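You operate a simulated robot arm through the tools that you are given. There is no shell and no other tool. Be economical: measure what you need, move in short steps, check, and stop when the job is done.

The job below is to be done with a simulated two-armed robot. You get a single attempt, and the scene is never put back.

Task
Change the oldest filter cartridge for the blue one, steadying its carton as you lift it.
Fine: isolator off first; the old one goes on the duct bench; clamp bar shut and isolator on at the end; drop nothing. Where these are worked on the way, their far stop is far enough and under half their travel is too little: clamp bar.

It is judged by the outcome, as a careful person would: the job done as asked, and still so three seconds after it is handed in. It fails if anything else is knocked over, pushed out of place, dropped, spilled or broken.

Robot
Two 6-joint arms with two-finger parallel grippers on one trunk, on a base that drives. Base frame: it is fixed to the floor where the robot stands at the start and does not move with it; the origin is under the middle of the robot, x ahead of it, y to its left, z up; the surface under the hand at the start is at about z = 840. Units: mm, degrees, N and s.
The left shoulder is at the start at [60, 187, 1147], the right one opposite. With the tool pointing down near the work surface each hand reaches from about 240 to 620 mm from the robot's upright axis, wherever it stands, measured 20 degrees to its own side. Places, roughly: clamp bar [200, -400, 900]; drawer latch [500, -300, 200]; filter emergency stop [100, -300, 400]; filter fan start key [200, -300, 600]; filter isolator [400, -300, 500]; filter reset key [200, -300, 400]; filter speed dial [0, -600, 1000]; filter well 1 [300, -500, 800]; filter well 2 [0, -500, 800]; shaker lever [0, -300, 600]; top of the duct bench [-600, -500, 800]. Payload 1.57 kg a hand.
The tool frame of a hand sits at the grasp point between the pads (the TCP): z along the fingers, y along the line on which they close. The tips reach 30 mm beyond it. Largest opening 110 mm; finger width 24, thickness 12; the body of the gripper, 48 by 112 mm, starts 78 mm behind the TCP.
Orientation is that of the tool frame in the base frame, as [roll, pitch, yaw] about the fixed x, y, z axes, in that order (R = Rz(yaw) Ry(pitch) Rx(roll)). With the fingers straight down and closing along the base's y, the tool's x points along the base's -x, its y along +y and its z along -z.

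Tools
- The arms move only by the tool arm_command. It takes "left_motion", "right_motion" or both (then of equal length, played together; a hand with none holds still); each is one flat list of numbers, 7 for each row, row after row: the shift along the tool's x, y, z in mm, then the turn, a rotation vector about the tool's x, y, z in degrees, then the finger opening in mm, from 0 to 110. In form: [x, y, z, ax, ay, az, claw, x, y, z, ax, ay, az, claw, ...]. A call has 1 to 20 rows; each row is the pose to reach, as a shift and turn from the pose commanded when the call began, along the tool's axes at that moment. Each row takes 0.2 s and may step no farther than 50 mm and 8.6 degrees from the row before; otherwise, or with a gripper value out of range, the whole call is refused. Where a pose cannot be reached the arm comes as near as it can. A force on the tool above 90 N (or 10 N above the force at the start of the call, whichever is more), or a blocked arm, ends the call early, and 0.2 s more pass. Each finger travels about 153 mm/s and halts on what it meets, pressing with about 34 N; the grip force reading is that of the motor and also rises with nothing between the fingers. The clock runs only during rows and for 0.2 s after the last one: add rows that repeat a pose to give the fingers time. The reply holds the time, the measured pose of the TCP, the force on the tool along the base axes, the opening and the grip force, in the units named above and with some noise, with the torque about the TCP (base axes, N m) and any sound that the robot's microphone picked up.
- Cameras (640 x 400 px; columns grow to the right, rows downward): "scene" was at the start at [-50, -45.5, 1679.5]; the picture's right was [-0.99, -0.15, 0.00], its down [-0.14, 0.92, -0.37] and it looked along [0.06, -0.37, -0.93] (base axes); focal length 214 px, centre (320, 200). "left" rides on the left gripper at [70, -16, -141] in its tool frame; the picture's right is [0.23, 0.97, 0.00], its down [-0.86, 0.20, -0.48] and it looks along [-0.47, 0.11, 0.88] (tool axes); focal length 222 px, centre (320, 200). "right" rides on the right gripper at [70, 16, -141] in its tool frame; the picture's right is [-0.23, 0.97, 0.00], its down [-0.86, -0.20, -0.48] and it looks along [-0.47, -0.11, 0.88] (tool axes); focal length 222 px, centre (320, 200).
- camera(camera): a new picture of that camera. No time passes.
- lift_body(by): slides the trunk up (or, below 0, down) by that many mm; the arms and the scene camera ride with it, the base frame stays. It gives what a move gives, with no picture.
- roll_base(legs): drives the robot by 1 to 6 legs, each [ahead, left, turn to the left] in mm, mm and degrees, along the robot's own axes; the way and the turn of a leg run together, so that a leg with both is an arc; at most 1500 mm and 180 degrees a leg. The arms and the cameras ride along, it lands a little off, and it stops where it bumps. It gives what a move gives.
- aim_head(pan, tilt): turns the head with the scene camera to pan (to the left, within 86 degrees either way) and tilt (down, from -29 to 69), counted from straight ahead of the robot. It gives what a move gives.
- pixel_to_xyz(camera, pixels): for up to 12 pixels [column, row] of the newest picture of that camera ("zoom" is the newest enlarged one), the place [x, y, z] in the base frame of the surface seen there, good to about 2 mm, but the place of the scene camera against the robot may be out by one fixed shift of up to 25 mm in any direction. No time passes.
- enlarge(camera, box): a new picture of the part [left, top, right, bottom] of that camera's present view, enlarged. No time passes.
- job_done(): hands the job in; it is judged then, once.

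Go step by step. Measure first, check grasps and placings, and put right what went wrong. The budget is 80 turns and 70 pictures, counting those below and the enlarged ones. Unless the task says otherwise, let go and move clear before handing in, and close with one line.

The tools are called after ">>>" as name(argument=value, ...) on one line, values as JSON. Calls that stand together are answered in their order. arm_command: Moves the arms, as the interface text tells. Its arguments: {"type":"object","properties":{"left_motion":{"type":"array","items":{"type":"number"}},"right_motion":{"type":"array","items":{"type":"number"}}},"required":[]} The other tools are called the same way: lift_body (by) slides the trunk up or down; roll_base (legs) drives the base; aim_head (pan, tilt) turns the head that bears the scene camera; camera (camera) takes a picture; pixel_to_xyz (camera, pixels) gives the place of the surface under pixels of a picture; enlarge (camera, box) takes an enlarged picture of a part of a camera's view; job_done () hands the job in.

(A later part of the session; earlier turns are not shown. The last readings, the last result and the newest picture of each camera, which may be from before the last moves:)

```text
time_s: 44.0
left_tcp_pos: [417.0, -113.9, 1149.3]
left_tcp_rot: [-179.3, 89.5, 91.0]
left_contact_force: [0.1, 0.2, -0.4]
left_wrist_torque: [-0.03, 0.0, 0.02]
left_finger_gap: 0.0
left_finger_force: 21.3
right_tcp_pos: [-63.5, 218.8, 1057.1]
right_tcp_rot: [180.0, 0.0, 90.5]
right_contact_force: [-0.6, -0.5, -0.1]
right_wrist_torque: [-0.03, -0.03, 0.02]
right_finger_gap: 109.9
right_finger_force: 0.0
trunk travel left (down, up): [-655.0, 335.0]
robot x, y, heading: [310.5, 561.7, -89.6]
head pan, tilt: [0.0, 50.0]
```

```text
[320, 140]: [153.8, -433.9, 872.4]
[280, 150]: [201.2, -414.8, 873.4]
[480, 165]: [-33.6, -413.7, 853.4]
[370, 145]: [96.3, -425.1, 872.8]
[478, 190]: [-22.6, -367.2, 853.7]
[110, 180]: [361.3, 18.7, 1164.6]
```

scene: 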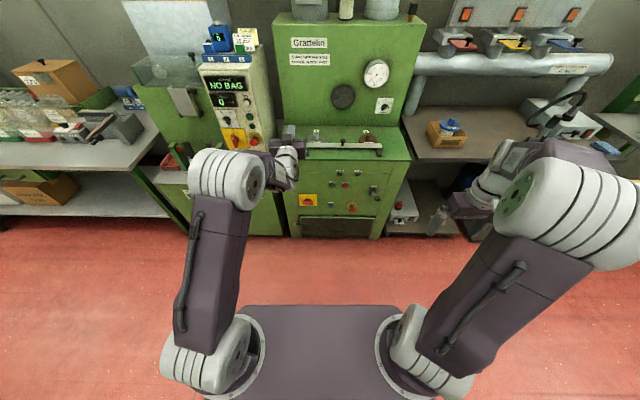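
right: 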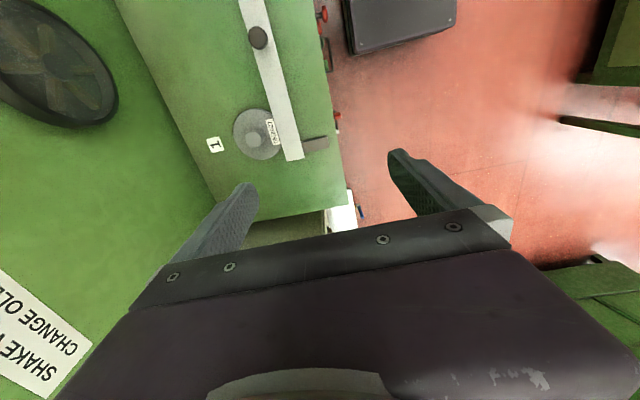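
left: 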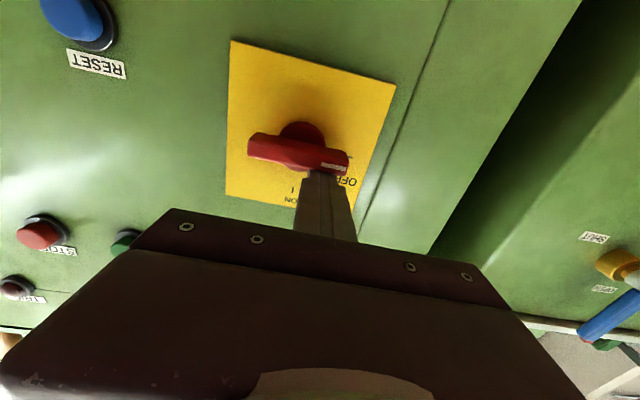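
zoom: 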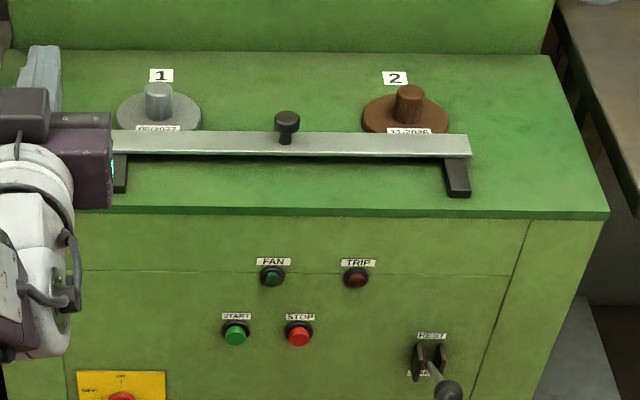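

The bar lies over both lids and has a knob at its middle; the short dark rails toward the front suggest it slides toward me. I'll fold the left hand back to pointing down, raise the trunk, and drive in close.

>>> arm_command(left_motion=[0, -4, -19, 0, 7.5, 0, 60, 0, -8, -38, 0, 15, 0, 110, 0, -12, -56, 0, 22.5, 0, 110, 0, -16, -75, 0, 30, 0, 110, 0, -20, -94, 0, 37.5, 0, 110, 0, -23, -113, 0, 45, 0, 110, 0, -27, -132, 0, 52.5, 0, 110, 0, -31, -150, 0, 60, 0, 110, 0, -35, -170, 0, 67.5, 0, 110, 0, -39, -188, 0, 75, 0, 110, 0, -43, -207, 0, 82.5, 0, 110, 0, -47, -226, 0, 90, 0, 110, 0, -47, -226, 0, 90, 0, 110])

>>> lift_body(by=120)

>>> roll_base(legs=[[540, -200, 0]])

>>> camera(camera="left")

>>> camera(camera="right")

```text
time_s: 46.8
left_tcp_pos: [369.2, 110.7, 1153.1]
left_tcp_rot: [180.0, -0.8, 90.3]
left_contact_force: [0.7, 0.1, 0.1]
left_wrist_torque: [0.01, 0.02, 0.0]
left_finger_gap: 110.0
left_finger_force: 0.1
left hand out of reach, approached as far as the arm can: row 5
right_tcp_pos: [-63.2, 219.1, 1057.5]
right_tcp_rot: [-180.0, 0.1, 90.5]
right_contact_force: [0.0, 0.2, 0.0]
right_wrist_torque: [0.01, -0.01, 0.0]
right_finger_gap: 110.4
right_finger_force: 0.0
trunk travel left (down, up): [-655.0, 335.0]
robot x, y, heading: [311.4, 563.9, -89.4]
head pan, tilt: [0.0, 50.0]
```

```text
time_s: 48.3
left_tcp_pos: [369.0, 109.6, 1273.2]
left_tcp_rot: [180.0, -0.6, 90.2]
left_contact_force: [-0.9, -0.4, -0.3]
left_wrist_torque: [-0.01, 0.03, 0.02]
left_finger_gap: 110.0
left_finger_force: 0.1
right_tcp_pos: [-63.1, 219.0, 1177.6]
right_tcp_rot: [180.0, 0.0, 90.5]
right_contact_force: [0.8, -0.5, 0.3]
right_wrist_torque: [-0.02, 0.0, -0.03]
right_finger_gap: 110.0
right_finger_force: 0.0
trunk travel left (down, up): [-775.0, 215.0]
robot x, y, heading: [310.7, 566.3, -89.8]
head pan, tilt: [0.0, 50.0]
```

```text
time_s: 51.5
left_tcp_pos: [164.3, -422.2, 1272.8]
left_tcp_rot: [180.0, -0.6, 89.7]
left_contact_force: [0.3, -0.1, -0.2]
left_wrist_torque: [-0.01, 0.03, 0.01]
left_finger_gap: 110.0
left_finger_force: 0.1
right_tcp_pos: [-266.8, -309.4, 1178.4]
right_tcp_rot: [180.0, 0.0, 89.8]
right_contact_force: [-0.3, -1.3, -0.6]
right_wrist_torque: [0.01, -0.01, 0.0]
right_finger_gap: 110.0
right_finger_force: 0.0
trunk travel left (down, up): [-775.0, 215.0]
robot x, y, heading: [110.3, 31.2, -90.1]
head pan, tilt: [0.0, 50.0]
```

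```text
41 pictures are left
```

left: 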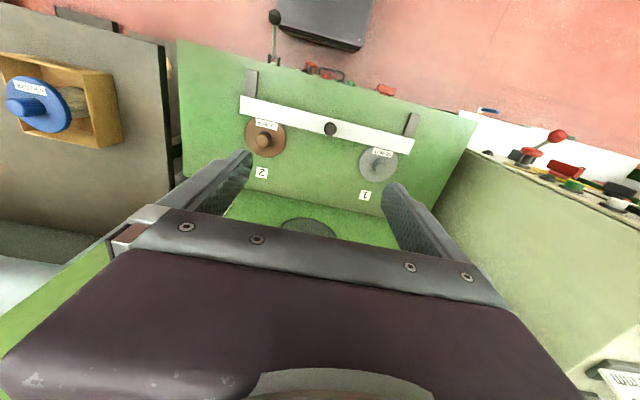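

```text
40 pictures are left
```

right: 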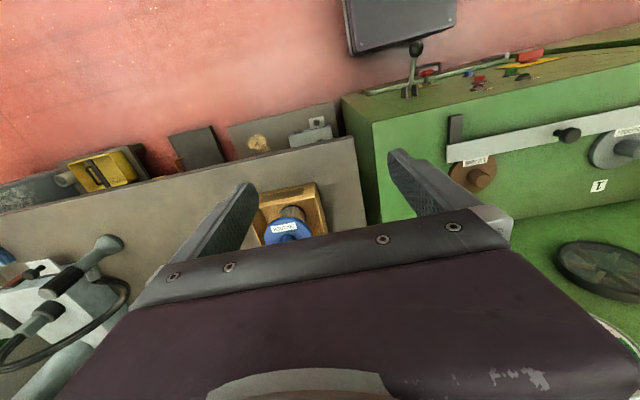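

Both wrist cameras now see the wells; the left one shows the knob at (331,128), brown stem at (263,140) and rails at (252,82) and (410,125). I'll measure them, and the carton from the right camera.

>>> pixel_to_xyz(camera="left", pixels=[[330, 127], [300, 115], [300, 125], [252, 75], [412, 117], [246, 104], [264, 138], [248, 141], [264, 156], [278, 148], [410, 143], [378, 165]])

>>> pixel_to_xyz(camera="right", pixels=[[283, 236], [275, 228], [298, 238], [262, 200], [315, 186], [325, 225], [290, 192], [480, 172], [467, 176], [448, 130], [300, 214]])

>>> enlarge(camera="left", box=[220, 50, 440, 190])

```text
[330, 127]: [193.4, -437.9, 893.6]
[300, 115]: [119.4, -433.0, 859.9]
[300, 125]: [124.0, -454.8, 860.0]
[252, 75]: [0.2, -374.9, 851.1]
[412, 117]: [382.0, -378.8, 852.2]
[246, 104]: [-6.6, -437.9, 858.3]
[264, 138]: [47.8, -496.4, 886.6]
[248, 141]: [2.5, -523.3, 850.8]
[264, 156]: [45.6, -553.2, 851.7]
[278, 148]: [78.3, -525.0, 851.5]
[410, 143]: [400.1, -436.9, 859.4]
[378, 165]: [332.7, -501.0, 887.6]
```

```text
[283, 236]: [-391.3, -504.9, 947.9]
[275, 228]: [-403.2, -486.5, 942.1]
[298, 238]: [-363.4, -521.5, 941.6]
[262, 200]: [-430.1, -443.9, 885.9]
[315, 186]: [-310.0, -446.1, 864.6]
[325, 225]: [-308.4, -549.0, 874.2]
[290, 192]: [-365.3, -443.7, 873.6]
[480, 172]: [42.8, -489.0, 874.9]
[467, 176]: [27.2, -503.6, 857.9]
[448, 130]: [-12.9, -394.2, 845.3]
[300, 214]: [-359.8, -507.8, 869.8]
```

```text
2.86 times, centred on (330, 120) of left
```

zoom: 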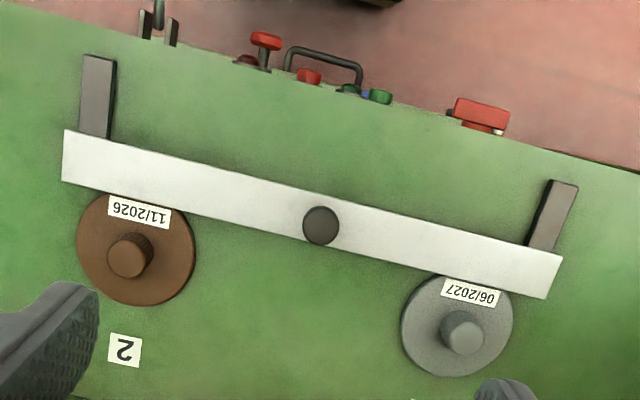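

The bar knob is at (193.5,-441), top z 893. I'll descend on it with the left hand and close.

>>> arm_command(left_motion=[-5, 8, 48, 0, 0, 0, 80, -10, 15, 96, 0, 0, 0, 70, -15, 22, 144, 0, 0, 0, 60, -19, 29, 192, 0, 0, 0, 60, -19, 29, 240, 0, 0, 0, 60, -19, 29, 288, 0, 0, 0, 60, -19, 29, 330, 0, 0, 0, 60, -19, 29, 360, 0, 0, 0, 60, -19, 29, 375, 0, 0, 0, 60, -19, 29, 375, 0, 0, 0, 0, -19, 29, 375, 0, 0, 0, 0, -19, 29, 375, 0, 0, 0, 0])

>>> camera(camera="left")

```text
time_s: 54.1
left_tcp_pos: [194.1, -439.8, 896.0]
left_tcp_rot: [180.0, -0.7, 89.6]
left_contact_force: [2.1, 0.1, -2.2]
left_wrist_torque: [-0.41, -0.06, 0.06]
left_finger_gap: 29.3
left_finger_force: 39.0
right_tcp_pos: [-266.8, -311.1, 1177.5]
right_tcp_rot: [-179.9, -0.1, 89.9]
right_contact_force: [-0.1, 0.0, -0.3]
right_wrist_torque: [0.01, 0.01, 0.03]
right_finger_gap: 110.1
right_finger_force: 0.0
trunk travel left (down, up): [-775.0, 215.0]
robot x, y, heading: [108.3, 25.9, -90.1]
head pan, tilt: [0.0, 50.0]
```

```text
38 pictures are left
```

left: 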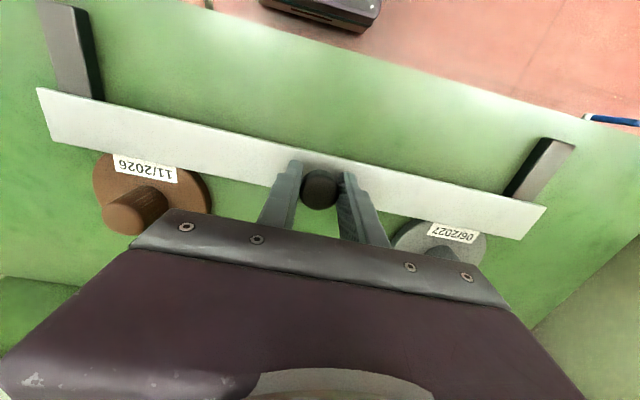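

Gripped the knob (gap 29). I'll pull the bar toward the robot in small steps.

>>> arm_command(left_motion=[8, 0, 0, 0, 0, 0, 0, 16, 0, 0, 0, 0, 0, 0, 24, 0, 0, 0, 0, 0, 0, 32, 0, 0, 0, 0, 0, 0, 40, 0, 0, 0, 0, 0, 0, 48, 0, 0, 0, 0, 0, 0, 56, 0, 0, 0, 0, 0, 0, 62, 0, 0, 0, 0, 0, 0])

>>> camera(camera="left")

```text
time_s: 55.9
left_tcp_pos: [194.3, -383.6, 900.3]
left_tcp_rot: [-179.7, -0.1, 89.7]
left_contact_force: [15.1, -29.0, 0.5]
left_wrist_torque: [-0.6, -0.28, 0.04]
left_finger_gap: 29.9
left_finger_force: 39.4
right_tcp_pos: [-265.2, -315.7, 1176.9]
right_tcp_rot: [-179.9, -0.3, 90.0]
right_contact_force: [-0.5, -1.0, 0.4]
right_wrist_torque: [0.0, 0.0, -0.01]
right_finger_gap: 109.9
right_finger_force: 0.0
trunk travel left (down, up): [-775.0, 215.0]
robot x, y, heading: [106.1, 33.8, -89.9]
head pan, tilt: [0.0, 50.0]
```

```text
37 pictures are left
```

left: 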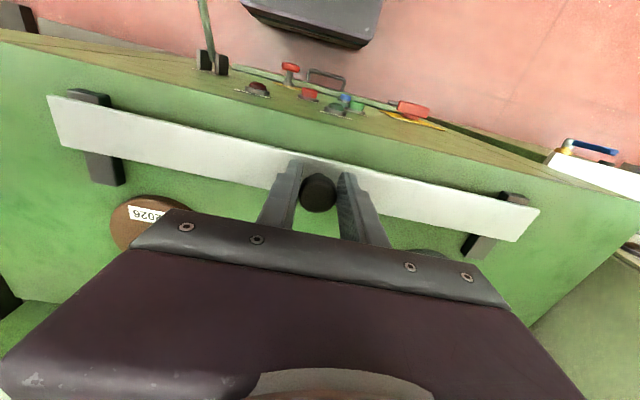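

The bar slid 56 mm to its far stop (29 N back-force), clear of the lids. I'll release the knob and lift the left hand away, then look at the wells.

>>> arm_command(left_motion=[-2, 0, 0, 0, 0, 0, 0, -2, 0, 0, 0, 0, 0, 60, -2, 0, 0, 0, 0, 0, 60, -2, 0, -40, 0, 0, 0, 60, 0, 30, -85, 0, 0, 0, 80, 0, 60, -130, 0, 0, 0, 80, 0, 90, -175, 0, 0, 0, 80, 0, 90, -220, 0, 0, 0, 80, 0, 90, -265, 0, 0, 0, 80, 0, 90, -300, 0, 0, 0, 80])

>>> camera(camera="left")

>>> camera(camera="right")

```text
refused: row 5 steps farther than a row can; nothing moved
```

```text
36 pictures are left
```

left: 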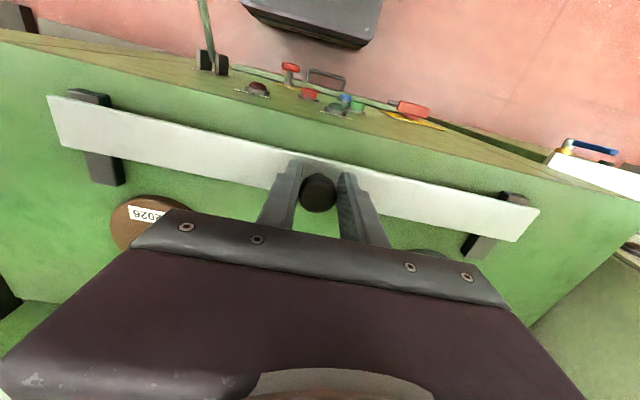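

```text
35 pictures are left
```

right: 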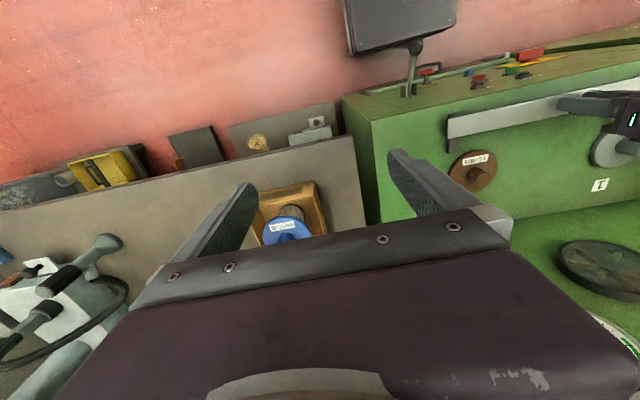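

A step was too long; I'll resend it with shorter ones and check the bar stays open afterwards.

>>> arm_command(left_motion=[-2, 0, 0, 0, 0, 0, 0, -2, 0, 0, 0, 0, 0, 60, -2, 0, 0, 0, 0, 0, 60, -2, 0, -40, 0, 0, 0, 60, 0, 20, -80, 0, 0, 0, 80, 0, 40, -120, 0, 0, 0, 80, 0, 60, -160, 0, 0, 0, 80, 0, 80, -200, 0, 0, 0, 80, 0, 90, -245, 0, 0, 0, 80, 0, 90, -290, 0, 0, 0, 80])

>>> camera(camera="left")

>>> pixel_to_xyz(camera="right", pixels=[[475, 174], [484, 184], [470, 165], [283, 228], [262, 190], [310, 184], [325, 225], [258, 225]])

```text
time_s: 58.1
left_tcp_pos: [281.4, -377.8, 1188.2]
left_tcp_rot: [180.0, -0.6, 89.7]
left_contact_force: [0.5, 0.0, 0.6]
left_wrist_torque: [-0.02, 0.01, 0.04]
left_finger_gap: 80.0
left_finger_force: 0.1
right_tcp_pos: [-267.3, -308.6, 1178.2]
right_tcp_rot: [180.0, -0.1, 89.9]
right_contact_force: [-1.0, -0.2, 0.4]
right_wrist_torque: [0.05, -0.07, -0.01]
right_finger_gap: 110.1
right_finger_force: 0.1
trunk travel left (down, up): [-775.0, 215.0]
robot x, y, heading: [110.8, 30.7, -90.0]
head pan, tilt: [0.0, 50.0]
```

```text
34 pictures are left
```

left: 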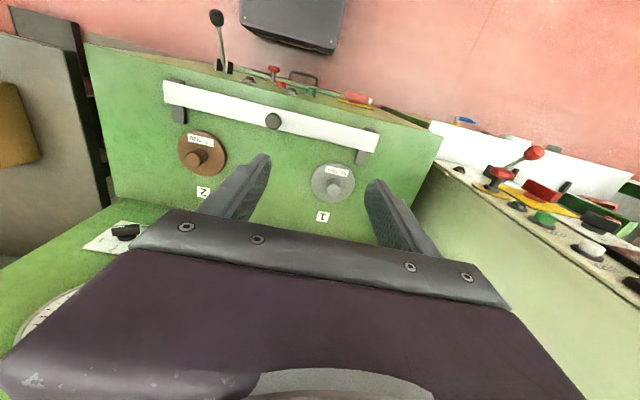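

```text
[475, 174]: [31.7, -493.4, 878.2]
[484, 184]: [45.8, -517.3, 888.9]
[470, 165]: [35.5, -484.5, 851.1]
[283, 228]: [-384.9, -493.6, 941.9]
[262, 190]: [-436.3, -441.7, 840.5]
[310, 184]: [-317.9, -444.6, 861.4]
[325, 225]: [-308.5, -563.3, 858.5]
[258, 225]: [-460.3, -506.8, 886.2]
```

The bar stays open with both lids free. I'll measure the brown stem.

>>> pixel_to_xyz(camera="left", pixels=[[193, 157], [196, 160], [188, 160], [199, 152], [203, 133], [180, 150], [225, 160], [208, 173], [273, 121], [250, 115]])

>>> enlarge(camera="left", box=[160, 110, 240, 190])

```text
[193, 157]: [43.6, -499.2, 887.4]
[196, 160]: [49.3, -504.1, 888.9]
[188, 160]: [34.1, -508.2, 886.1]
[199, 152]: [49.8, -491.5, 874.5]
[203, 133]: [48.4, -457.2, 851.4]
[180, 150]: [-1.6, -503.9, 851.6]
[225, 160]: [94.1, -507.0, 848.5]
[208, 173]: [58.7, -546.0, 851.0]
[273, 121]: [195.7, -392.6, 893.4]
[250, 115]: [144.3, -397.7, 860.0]
```

```text
5.00 times, centred on (200, 150) of left
```

zoom: 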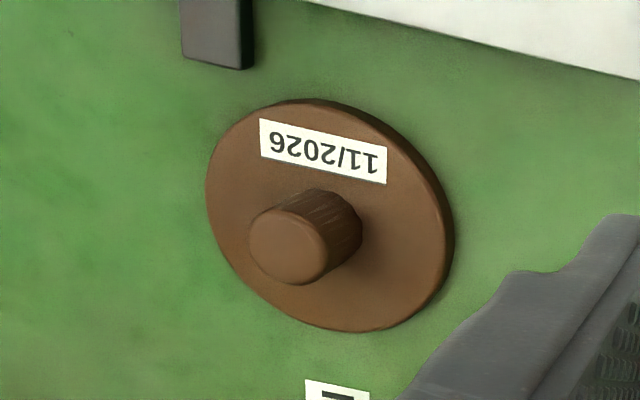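

The brown stem is centred at about (45,-501), top z 888. I'll bring the right hand over and down onto it.

>>> arm_command(right_motion=[-24, 39, 0, 0, 0, 0, 110, -48, 78, 0, 0, 0, 0, 100, -72, 117, 0, 0, 0, 0, 90, -96, 156, 0, 0, 0, 0, 80, -120, 195, 0, 0, 0, 0, 80, -144, 234, 0, 0, 0, 0, 80, -168, 273, 0, 0, 0, 0, 80, -192, 312, 0, 0, 0, 0, 80, -192, 312, 45, 0, 0, 0, 80, -192, 312, 90, 0, 0, 0, 80, -192, 312, 135, 0, 0, 0, 80, -192, 312, 170, 0, 0, 0, 80, -192, 312, 170, 0, 0, 0, 80])

>>> camera(camera="right")

>>> pixel_to_xyz(camera="right", pixels=[[325, 195], [320, 185], [310, 195], [335, 195]])

```text
time_s: 60.9
left_tcp_pos: [281.6, -377.5, 1185.4]
left_tcp_rot: [-180.0, -0.5, 89.7]
left_contact_force: [-0.4, -0.3, -0.4]
left_wrist_torque: [0.03, 0.01, -0.03]
left_finger_gap: 80.1
left_finger_force: 0.1
right_tcp_pos: [44.2, -502.4, 1005.8]
right_tcp_rot: [-180.0, -0.1, 90.0]
right_contact_force: [0.3, 0.4, -0.1]
right_wrist_torque: [-0.02, 0.01, -0.08]
right_finger_gap: 79.8
right_finger_force: 0.1
trunk travel left (down, up): [-775.0, 215.0]
robot x, y, heading: [111.4, 32.3, -90.1]
head pan, tilt: [0.0, 50.0]
```

```text
32 pictures are left
```

right: 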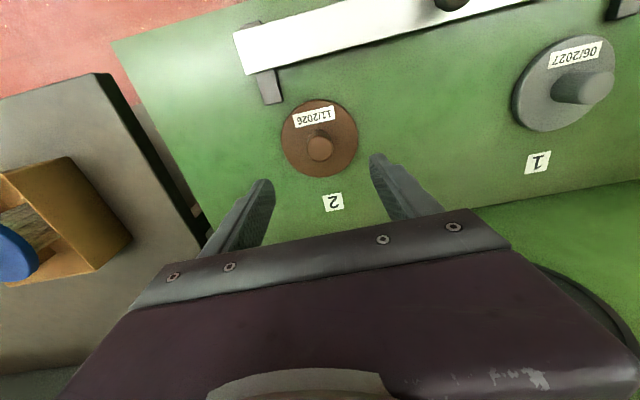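

```text
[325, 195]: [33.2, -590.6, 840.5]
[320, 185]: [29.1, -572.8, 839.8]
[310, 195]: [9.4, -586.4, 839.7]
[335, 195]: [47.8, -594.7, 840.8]
```

>>> pixel_to_xyz(camera="right", pixels=[[320, 149], [309, 149], [331, 148], [320, 158], [282, 140], [358, 140], [319, 100], [320, 177]])

```text
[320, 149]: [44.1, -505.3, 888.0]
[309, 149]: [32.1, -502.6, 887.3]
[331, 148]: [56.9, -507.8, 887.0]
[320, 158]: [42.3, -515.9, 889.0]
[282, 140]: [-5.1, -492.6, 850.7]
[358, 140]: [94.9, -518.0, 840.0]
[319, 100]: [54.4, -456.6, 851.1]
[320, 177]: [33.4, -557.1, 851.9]
```

The stem is centred at (44.5,-503), right under the hand. I'll descend and grip it.

>>> arm_command(right_motion=[0, 0, 40, 0, 0, 0, 70, 0, 0, 80, 0, 0, 0, 70, 0, 0, 105, 0, 0, 0, 70, 0, 0, 115, 0, 0, 0, 70, 0, 0, 115, 0, 0, 0, 0, 0, 0, 115, 0, 0, 0, 0, 0, 0, 115, 0, 0, 0, 0])

>>> arm_command(right_motion=[0, 0, -10, 0, 0, 0, 0, 0, 0, -25, 0, 0, 0, 0, 0, 0, -50, 0, 0, 0, 0, 0, 0, -80, 0, 0, 0, 0, 0, 0, -120, 0, 0, 0, 0, 0, 0, -160, 0, 0, 0, 0, 0, 0, -200, 0, 0, 0, 0, 0, 0, -240, 0, 0, 0, 0, 0, 0, -270, 0, 0, 0, 0])

>>> camera(camera="left")

```text
time_s: 62.5
left_tcp_pos: [282.8, -379.4, 1185.6]
left_tcp_rot: [179.9, -0.5, 89.7]
left_contact_force: [-0.4, 0.0, -0.1]
left_wrist_torque: [-0.02, 0.04, 0.03]
left_finger_gap: 80.1
left_finger_force: 0.0
right_tcp_pos: [44.2, -503.5, 890.9]
right_tcp_rot: [180.0, 0.1, 89.9]
right_contact_force: [0.4, 0.7, 0.3]
right_wrist_torque: [-0.08, -0.02, 0.04]
right_finger_gap: 32.0
right_finger_force: 33.8
trunk travel left (down, up): [-775.0, 215.0]
robot x, y, heading: [109.1, 31.8, -90.1]
head pan, tilt: [0.0, 50.0]
```

```text
time_s: 64.5
left_tcp_pos: [281.4, -378.0, 1186.1]
left_tcp_rot: [-180.0, -0.5, 89.7]
left_contact_force: [1.2, -0.5, -0.5]
left_wrist_torque: [0.0, 0.0, -0.01]
left_finger_gap: 80.0
left_finger_force: 0.0
right_tcp_pos: [44.3, -501.0, 1162.3]
right_tcp_rot: [179.9, 0.0, 89.9]
right_contact_force: [0.0, -0.7, -2.7]
right_wrist_torque: [0.01, -0.01, 0.0]
right_finger_gap: 32.2
right_finger_force: 34.3
trunk travel left (down, up): [-775.0, 215.0]
robot x, y, heading: [109.3, 32.7, -90.0]
head pan, tilt: [0.0, 50.0]
```

```text
31 pictures are left
```

left: 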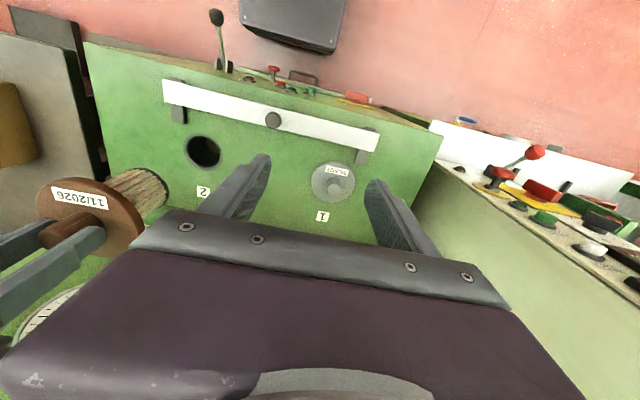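

The old cartridge is out, and well 2 is seen as a hole at (203,151). I'll measure the cartridge's length and the well centre.

>>> pixel_to_xyz(camera="left", pixels=[[163, 185], [158, 172], [150, 170], [115, 180], [110, 190], [190, 138], [215, 165], [205, 136], [200, 167], [220, 152], [186, 150], [165, 195]])

>>> enlarge(camera="left", box=[20, 120, 240, 260])

```text
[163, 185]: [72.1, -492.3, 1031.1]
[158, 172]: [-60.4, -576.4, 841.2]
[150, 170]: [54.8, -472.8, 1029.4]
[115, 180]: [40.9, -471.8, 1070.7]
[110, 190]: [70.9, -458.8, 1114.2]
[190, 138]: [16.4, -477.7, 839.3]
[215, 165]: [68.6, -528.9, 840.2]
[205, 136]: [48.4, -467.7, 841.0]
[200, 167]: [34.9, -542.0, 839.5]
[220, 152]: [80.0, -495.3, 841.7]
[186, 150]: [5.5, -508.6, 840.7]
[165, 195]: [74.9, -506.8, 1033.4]
```

```text
2.86 times, centred on (130, 190) of left
```

zoom: 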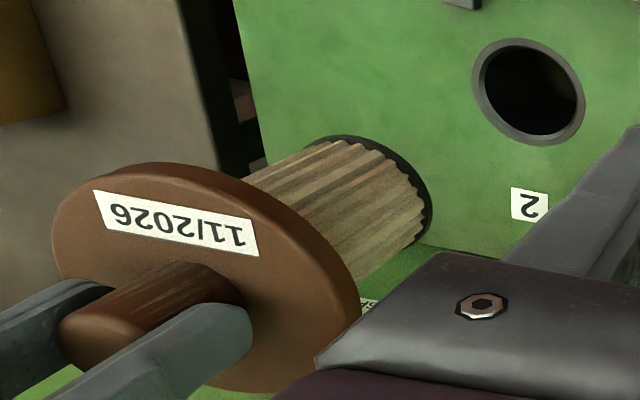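

The cartridge bottom is about 134 mm below the TCP. Before driving along the bench I'll check the bench layout and how far the duct flaps stick out.

>>> aim_head(pan=-40, tilt=50)

>>> camera(camera="scene")

```text
time_s: 65.6
left_tcp_pos: [282.1, -379.4, 1185.9]
left_tcp_rot: [179.9, -0.6, 89.7]
left_contact_force: [-0.1, -0.2, -0.7]
left_wrist_torque: [0.0, 0.02, 0.0]
left_finger_gap: 80.2
left_finger_force: 0.1
right_tcp_pos: [45.1, -502.5, 1161.9]
right_tcp_rot: [180.0, 0.0, 89.9]
right_contact_force: [0.9, 0.3, -2.4]
right_wrist_torque: [0.0, 0.0, 0.01]
right_finger_gap: 31.8
right_finger_force: 34.4
trunk travel left (down, up): [-775.0, 215.0]
robot x, y, heading: [109.8, 28.3, -90.1]
head pan, tilt: [-40.0, 50.0]
```

```text
29 pictures are left
```

scene: 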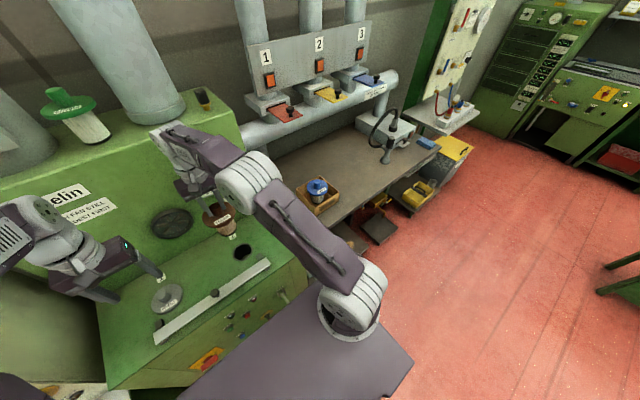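

>>> pixel_to_xyz(camera="scene", pixels=[[287, 112], [275, 108], [298, 116], [330, 96], [368, 80], [385, 160], [345, 180], [365, 165], [395, 115], [320, 210], [338, 190], [318, 180]])

>>> enlarge(camera="scene", box=[240, 60, 460, 230])

```text
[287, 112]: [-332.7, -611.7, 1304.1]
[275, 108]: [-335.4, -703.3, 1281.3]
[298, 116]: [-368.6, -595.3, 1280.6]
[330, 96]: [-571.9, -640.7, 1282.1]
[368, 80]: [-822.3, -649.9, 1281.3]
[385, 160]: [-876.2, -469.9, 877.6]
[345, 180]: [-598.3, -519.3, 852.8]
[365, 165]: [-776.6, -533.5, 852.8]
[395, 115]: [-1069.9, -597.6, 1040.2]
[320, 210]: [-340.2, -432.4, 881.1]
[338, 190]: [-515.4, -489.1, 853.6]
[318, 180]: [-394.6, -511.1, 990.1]
```

```text
2.35 times, centred on (350, 145) of scene
```

zoom: 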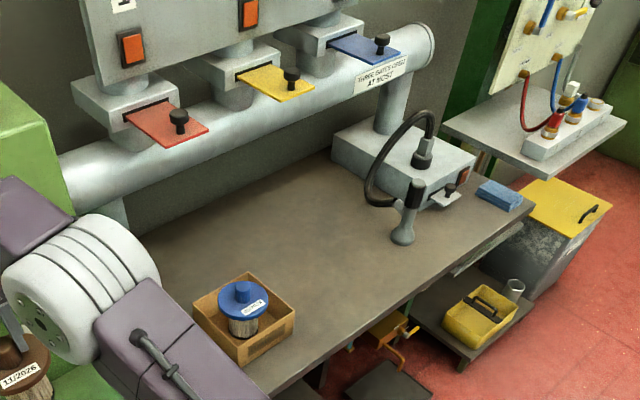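

The flaps reach out to y≈-595 at z≈1280, so I'll draw the right hand back 60 mm before driving along the bench to x≈-385.

>>> arm_command(right_motion=[30, 0, 0, 0, 0, 0, 0, 60, 0, -10, 0, 0, 0, 0, 60, 0, -10, 0, 0, 0, 0])

>>> roll_base(legs=[[0, -495, 0]])

>>> camera(camera="left")

```text
time_s: 66.4
left_tcp_pos: [282.1, -380.2, 1185.7]
left_tcp_rot: [180.0, -0.6, 89.6]
left_contact_force: [0.4, -0.2, -0.9]
left_wrist_torque: [0.03, 0.02, 0.0]
left_finger_gap: 79.7
left_finger_force: 0.0
right_tcp_pos: [44.1, -445.0, 1173.0]
right_tcp_rot: [180.0, -0.1, 89.9]
right_contact_force: [-0.4, -0.4, -2.7]
right_wrist_torque: [0.04, -0.02, -0.02]
right_finger_gap: 32.1
right_finger_force: 34.2
trunk travel left (down, up): [-775.0, 215.0]
robot x, y, heading: [108.8, 27.9, -89.9]
head pan, tilt: [-40.0, 50.0]
```

```text
time_s: 69.3
left_tcp_pos: [-215.1, -377.3, 1186.0]
left_tcp_rot: [-179.9, -0.6, 89.7]
left_contact_force: [0.2, 0.2, 0.2]
left_wrist_torque: [-0.01, 0.02, 0.01]
left_finger_gap: 80.0
left_finger_force: 0.1
right_tcp_pos: [-450.6, -442.3, 1171.1]
right_tcp_rot: [-179.9, 0.0, 89.9]
right_contact_force: [0.0, 0.3, -2.4]
right_wrist_torque: [-0.01, 0.03, 0.05]
right_finger_gap: 31.8
right_finger_force: 34.4
trunk travel left (down, up): [-775.0, 215.0]
robot x, y, heading: [-387.7, 33.9, -90.1]
head pan, tilt: [-40.0, 50.0]
```

```text
27 pictures are left
```

left: 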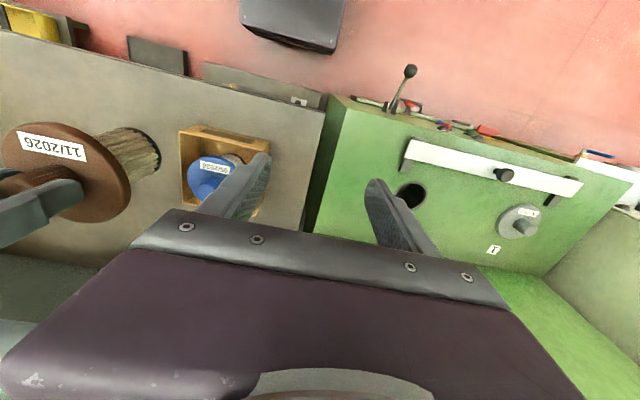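

I'll measure the bench height and edge, and the carton and blue cartridge, from the left camera.

>>> pixel_to_xyz(camera="left", pixels=[[100, 80], [200, 95], [165, 180], [215, 80], [205, 170], [192, 178], [183, 130], [270, 143], [182, 195], [225, 138], [203, 192], [240, 133]])

>>> enlarge(camera="left", box=[160, 110, 290, 220])

```text
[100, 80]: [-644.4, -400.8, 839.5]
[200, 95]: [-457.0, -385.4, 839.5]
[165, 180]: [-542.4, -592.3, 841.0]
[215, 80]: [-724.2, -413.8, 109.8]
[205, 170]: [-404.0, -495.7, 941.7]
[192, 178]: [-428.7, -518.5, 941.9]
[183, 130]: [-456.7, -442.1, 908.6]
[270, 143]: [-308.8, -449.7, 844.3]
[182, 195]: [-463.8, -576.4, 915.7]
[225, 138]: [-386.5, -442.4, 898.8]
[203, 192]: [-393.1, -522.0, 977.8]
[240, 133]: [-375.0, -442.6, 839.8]
```

```text
3.64 times, centred on (225, 165) of left
```

zoom: 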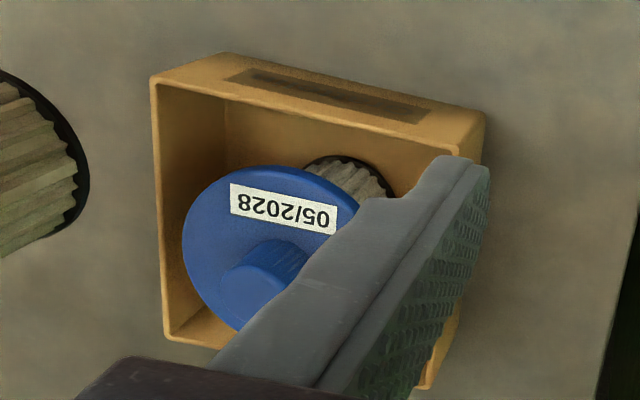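

The bench top is z 840 and the carton spans x -462…-309, y -442…-578, with its rim at about z 915. I'll set the old cartridge down on clear bench at (-580,-475).

>>> arm_command(right_motion=[-11, -43, 0, 0, 0, 0, 0, -22, -86, 0, 0, 0, 0, 0, -33, -129, 0, 0, 0, 0, 0, -33, -129, 45, 0, 0, 0, 0, -33, -129, 90, 0, 0, 0, 0, -33, -129, 135, 0, 0, 0, 0, -33, -129, 170, 0, 0, 0, 0, -33, -129, 185, 0, 0, 0, 0, -33, -129, 190, 0, 0, 0, 0, -33, -129, 193, 0, 0, 0, 0, -33, -129, 195, 0, 0, 0, 0, -33, -129, 196, 0, 0, 0, 0])

>>> camera(camera="right")

```text
time_s: 71.9
left_tcp_pos: [-215.5, -375.2, 1187.0]
left_tcp_rot: [-180.0, -0.5, 89.7]
left_contact_force: [0.3, 0.4, -0.3]
left_wrist_torque: [-0.01, 0.03, 0.01]
left_finger_gap: 79.8
left_finger_force: 0.0
right_tcp_pos: [-581.7, -474.4, 978.1]
right_tcp_rot: [179.9, 0.3, 89.9]
right_contact_force: [-1.6, -1.5, 17.0]
right_wrist_torque: [0.36, -0.06, 0.07]
right_finger_gap: 32.0
right_finger_force: 34.0
trunk travel left (down, up): [-775.0, 215.0]
robot x, y, heading: [-387.2, 31.6, -90.2]
head pan, tilt: [-40.0, 50.0]
```

```text
25 pictures are left
```

right: 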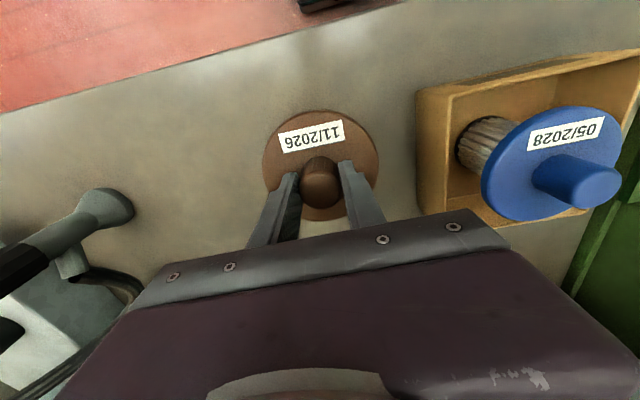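

The cartridge is standing on the bench (17 N upward). I'll release it, rise and check it.

>>> arm_command(right_motion=[0, 0, -3, 0, 0, 0, 0, 0, 0, -3, 0, 0, 0, 70, 0, 0, -3, 0, 0, 0, 70, 0, 0, -20, 0, 0, 0, 70, 0, 0, -60, 0, 0, 0, 70, 0, 0, -105, 0, 0, 0, 70, 0, 0, -150, 0, 0, 0, 70, 0, 0, -195, 0, 0, 0, 70])

>>> camera(camera="right")

```text
time_s: 73.7
left_tcp_pos: [-215.0, -376.1, 1187.1]
left_tcp_rot: [-180.0, -0.5, 89.7]
left_contact_force: [0.8, -0.3, 0.4]
left_wrist_torque: [0.01, -0.02, 0.02]
left_finger_gap: 79.9
left_finger_force: 0.1
right_tcp_pos: [-582.3, -474.2, 1171.8]
right_tcp_rot: [-180.0, 0.0, 89.9]
right_contact_force: [0.6, 1.4, 0.2]
right_wrist_torque: [-0.03, 0.01, -0.01]
right_finger_gap: 69.9
right_finger_force: 0.0
trunk travel left (down, up): [-775.0, 215.0]
robot x, y, heading: [-387.8, 32.2, -90.3]
head pan, tilt: [-40.0, 50.0]
```

```text
24 pictures are left
```

right: 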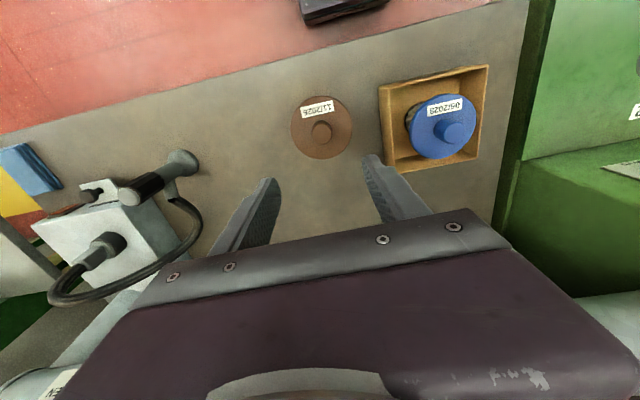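

The old cartridge stands upright on the bench at (322,130). Next I'll measure the blue stem and the carton walls precisely.

>>> pixel_to_xyz(camera="right", pixels=[[453, 131], [461, 130], [454, 138], [410, 125], [472, 115], [440, 158], [381, 88], [486, 66], [478, 158], [387, 172], [435, 76], [483, 110]])

>>> enlarge(camera="right", box=[370, 55, 500, 185])

```text
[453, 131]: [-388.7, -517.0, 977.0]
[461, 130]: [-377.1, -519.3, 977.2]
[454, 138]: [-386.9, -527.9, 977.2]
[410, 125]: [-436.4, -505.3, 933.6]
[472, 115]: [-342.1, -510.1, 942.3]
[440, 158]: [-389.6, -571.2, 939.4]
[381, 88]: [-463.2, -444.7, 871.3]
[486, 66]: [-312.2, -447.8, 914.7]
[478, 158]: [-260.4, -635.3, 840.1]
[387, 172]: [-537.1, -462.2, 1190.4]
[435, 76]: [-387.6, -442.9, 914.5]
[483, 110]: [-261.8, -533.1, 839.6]
```

```text
3.08 times, centred on (435, 120) of right
```

zoom: 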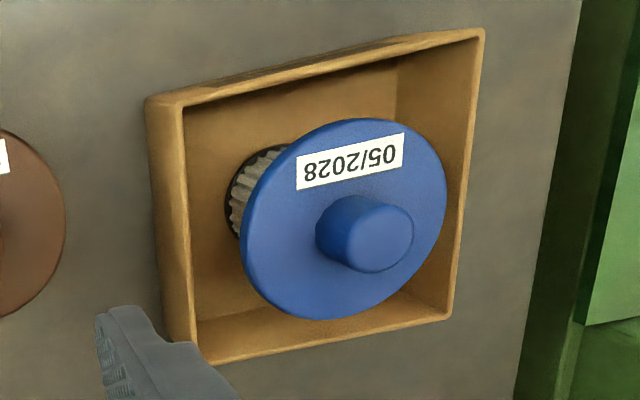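

The blue stem is at (-388,-519), top z 977, and the carton's front wall is at y≈-445 with its rim at z 915. I'll steady the carton by pinching its front wall near the right-hand corner with the left hand, tilted 45° from the +x side to stay clear of the right gripper; first I'll take the left hand to its approach pose.

>>> arm_command(left_motion=[-5.7, -2.8, 16, 2.9, -2.9, 7.1, 80, -11.4, -5.7, 32, 5.9, -5.9, 14.2, 80, -17, -8.5, 48, 8.8, -8.8, 21.2, 80, -23, -11, 64, 11.7, -11.7, 28.3, 60, -28.5, -14, 80, 14.7, -14.7, 35.4, 40, -34, -17, 96, 17.6, -17.6, 42.5, 40, -40, -20, 112, 20.5, -20.5, 49.5, 40, -46, -23, 129, 23.5, -23.5, 56.6, 40, -51, -25.5, 145, 26.4, -26.4, 63.7, 40, -57, -28, 161, 29.3, -29.3, 70.8, 40, -63, -31, 177, 32.3, -32.3, 77.8, 40, -68.5, -34, 193, 35.2, -35.2, 84.9, 40, -68.5, -34, 193, 35.2, -35.2, 84.9, 40])

>>> camera(camera="left")

```text
time_s: 76.5
left_tcp_pos: [-248.6, -443.6, 992.4]
left_tcp_rot: [-179.2, 45.1, 0.1]
left_contact_force: [-0.1, -0.1, 0.6]
left_wrist_torque: [-0.02, 0.03, 0.0]
left_finger_gap: 40.1
left_finger_force: 0.0
right_tcp_pos: [-583.4, -473.3, 1172.0]
right_tcp_rot: [180.0, 0.0, 89.9]
right_contact_force: [0.2, 1.0, 0.0]
right_wrist_torque: [-0.08, 0.04, 0.0]
right_finger_gap: 69.8
right_finger_force: 0.0
trunk travel left (down, up): [-775.0, 215.0]
robot x, y, heading: [-386.4, 31.6, -89.7]
head pan, tilt: [-40.0, 50.0]
```

```text
22 pictures are left
```

left: 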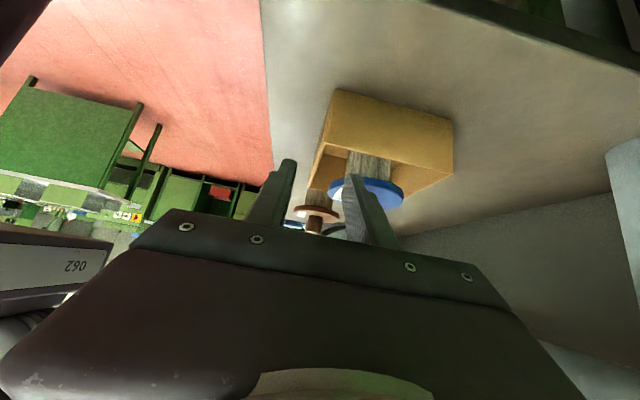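

>>> pixel_to_xyz(camera="left", pixels=[[333, 143], [330, 120], [326, 145], [440, 180], [322, 162], [335, 155], [400, 165]])

>>> enlarge(camera="left", box=[280, 80, 470, 250])

```text
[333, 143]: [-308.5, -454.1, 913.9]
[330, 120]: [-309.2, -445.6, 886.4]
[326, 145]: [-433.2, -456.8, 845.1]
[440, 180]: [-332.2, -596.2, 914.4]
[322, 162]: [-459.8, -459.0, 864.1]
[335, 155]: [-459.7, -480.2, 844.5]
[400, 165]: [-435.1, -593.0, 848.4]
```

```text
2.35 times, centred on (375, 165) of left
```

zoom: 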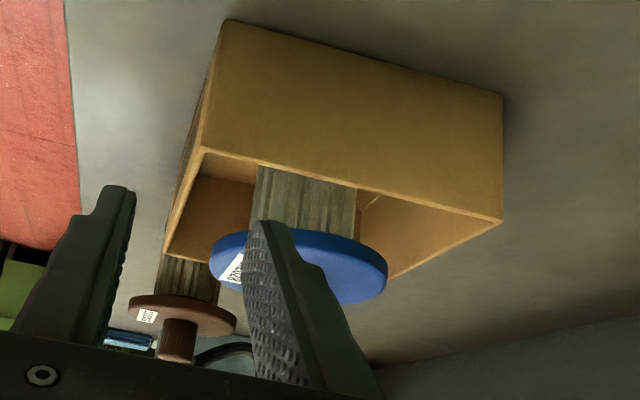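

The carton spans y -442…-597, so its front wall is at y≈-444. I'll slide the left fingers over that wall and pinch gently.

>>> arm_command(left_motion=[-5, 1, 35, 0, 0, 0, 40, -5, 1, 70, 0, 0, 0, 40, -5, 1, 100, 0, 0, 0, 40, -5, 1, 118, 0, 0, 0, 40, -5, 1, 118, 0, 0, 0, 20, -5, 1, 118, 0, 0, 0, 2, -5, 1, 118, 0, 0, 0, 2])

>>> camera(camera="left")

>>> camera(camera="right")

```text
time_s: 78.1
left_tcp_pos: [-341.1, -441.4, 912.4]
left_tcp_rot: [-179.2, 45.0, 0.3]
left_contact_force: [0.4, -1.0, -1.0]
left_wrist_torque: [-0.29, -0.17, 0.11]
left_finger_gap: 3.4
left_finger_force: 24.6
right_tcp_pos: [-582.5, -473.9, 1172.7]
right_tcp_rot: [-180.0, 0.0, 89.9]
right_contact_force: [-0.7, 0.7, -0.5]
right_wrist_torque: [0.01, -0.05, 0.01]
right_finger_gap: 70.1
right_finger_force: 0.1
trunk travel left (down, up): [-775.0, 215.0]
robot x, y, heading: [-386.1, 31.2, -89.9]
head pan, tilt: [-40.0, 50.0]
```

```text
20 pictures are left
```

left: 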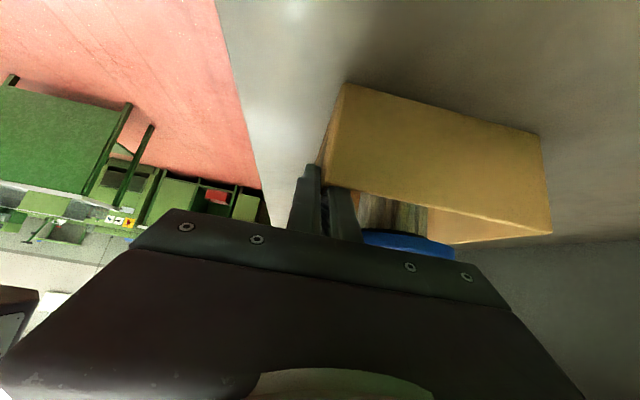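

```text
19 pictures are left
```

right: 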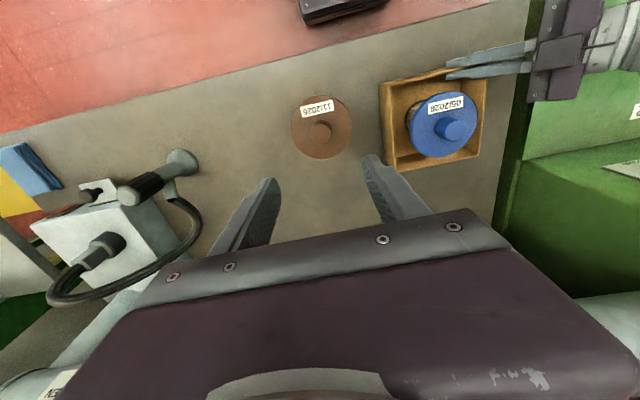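

The wall is pinched (gap 3.4) and the carton hasn't moved. I'll bring the right hand above the blue stem.

>>> arm_command(right_motion=[-5, 45, 0, 0, 0, 0, 70, -10, 90, 0, 0, 0, 0, 70, -20, 135, 10, 0, 0, 0, 70, -35, 170, 40, 0, 0, 0, 70, -44.5, 196, 75, 0, 0, 0, 70, -44.5, 196, 115, 0, 0, 0, 70, -44.5, 196, 140, 0, 0, 0, 70, -44.5, 196, 140, 0, 0, 0, 70])

>>> camera(camera="right")

```text
time_s: 79.9
left_tcp_pos: [-339.1, -440.1, 911.1]
left_tcp_rot: [-179.2, 45.0, 0.3]
left_contact_force: [0.3, -0.4, 0.2]
left_wrist_torque: [-0.21, 0.01, -0.06]
left_finger_gap: 3.4
left_finger_force: 24.4
right_tcp_pos: [-386.8, -518.7, 1034.5]
right_tcp_rot: [179.9, 0.1, 89.9]
right_contact_force: [0.6, 0.5, -0.3]
right_wrist_torque: [0.0, 0.0, 0.02]
right_finger_gap: 70.0
right_finger_force: 0.2
trunk travel left (down, up): [-775.0, 215.0]
robot x, y, heading: [-387.5, 36.8, -90.1]
head pan, tilt: [-40.0, 50.0]
```

```text
18 pictures are left
```

right: 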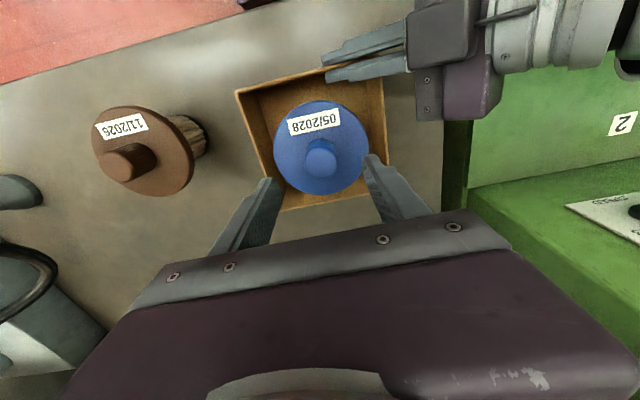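

>>> pixel_to_xyz(camera="right", pixels=[[321, 158], [307, 160], [335, 157], [321, 171], [321, 148], [275, 150], [367, 140]])

```text
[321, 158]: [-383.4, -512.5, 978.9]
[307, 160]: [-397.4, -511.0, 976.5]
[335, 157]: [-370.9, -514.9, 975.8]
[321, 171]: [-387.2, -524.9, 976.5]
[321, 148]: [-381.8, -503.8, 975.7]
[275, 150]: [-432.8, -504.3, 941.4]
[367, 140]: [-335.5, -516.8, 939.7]
```

The stem centre is at about (-384,-515). I'll correct by a few millimetres, descend and grip, with the left hand still holding the carton.

>>> arm_command(right_motion=[4, 2.5, 20, 0, 0, 0, 70, 4, 2.5, 40, 0, 0, 0, 70, 4, 2.5, 53, 0, 0, 0, 70, 4, 2.5, 53, 0, 0, 0, 20, 4, 2.5, 53, 0, 0, 0, 0, 4, 2.5, 53, 0, 0, 0, 0])

```text
time_s: 81.3
left_tcp_pos: [-339.7, -441.2, 912.9]
left_tcp_rot: [-179.2, 45.1, 0.3]
left_contact_force: [-0.4, 0.2, -0.9]
left_wrist_torque: [-0.24, -0.08, 0.02]
left_finger_gap: 3.8
left_finger_force: 24.4
right_tcp_pos: [-385.1, -516.4, 979.6]
right_tcp_rot: [-179.9, 0.1, 89.9]
right_contact_force: [0.4, -2.0, 1.4]
right_wrist_torque: [-0.19, -0.03, 0.01]
right_finger_gap: 31.8
right_finger_force: 34.0
trunk travel left (down, up): [-775.0, 215.0]
robot x, y, heading: [-387.2, 33.8, -90.3]
head pan, tilt: [-40.0, 50.0]
```

>>> arm_command(right_motion=[0, 0, -6, 0, 0, 0, 0, 0, 0, -15, 0, 0, 0, 0, 0, 0, -30, 0, 0, 0, 0, 0, 0, -55, 0, 0, 0, 0, 0, 0, -85, 0, 0, 0, 0, 0, 0, -115, 0, 0, 0, 0, 0, 0, -145, 0, 0, 0, 0, 20, 0, -170, 0, 0, 0, 0, 50, 0, -190, 0, 0, 0, 0, 50, 0, -190, 0, 0, 0, 0])

>>> camera(camera="right")

>>> camera(camera="left")

```text
time_s: 83.5
left_tcp_pos: [-340.2, -441.0, 910.5]
left_tcp_rot: [-179.2, 45.1, 0.3]
left_contact_force: [0.2, 1.8, 3.9]
left_wrist_torque: [-0.29, -0.17, 0.08]
left_finger_gap: 3.6
left_finger_force: 25.2
right_tcp_pos: [-383.6, -469.5, 1168.9]
right_tcp_rot: [180.0, 0.0, 89.9]
right_contact_force: [0.1, -0.2, -3.2]
right_wrist_torque: [0.07, 0.02, 0.03]
right_finger_gap: 32.0
right_finger_force: 34.2
trunk travel left (down, up): [-775.0, 215.0]
robot x, y, heading: [-387.8, 30.4, -90.3]
head pan, tilt: [-40.0, 50.0]
```

```text
17 pictures are left
```

right: 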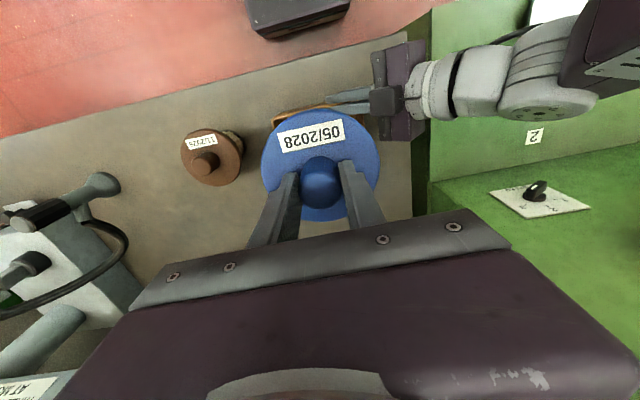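

```text
16 pictures are left
```

left: 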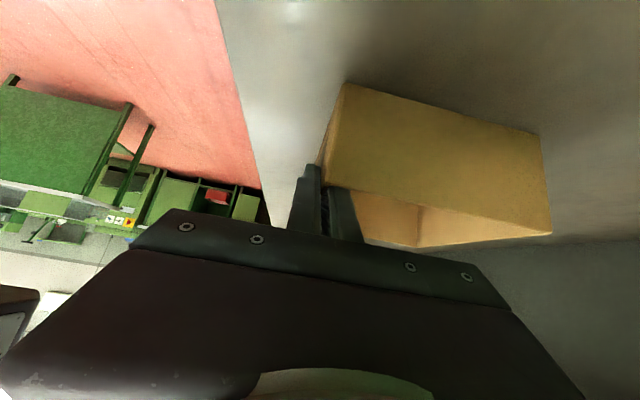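

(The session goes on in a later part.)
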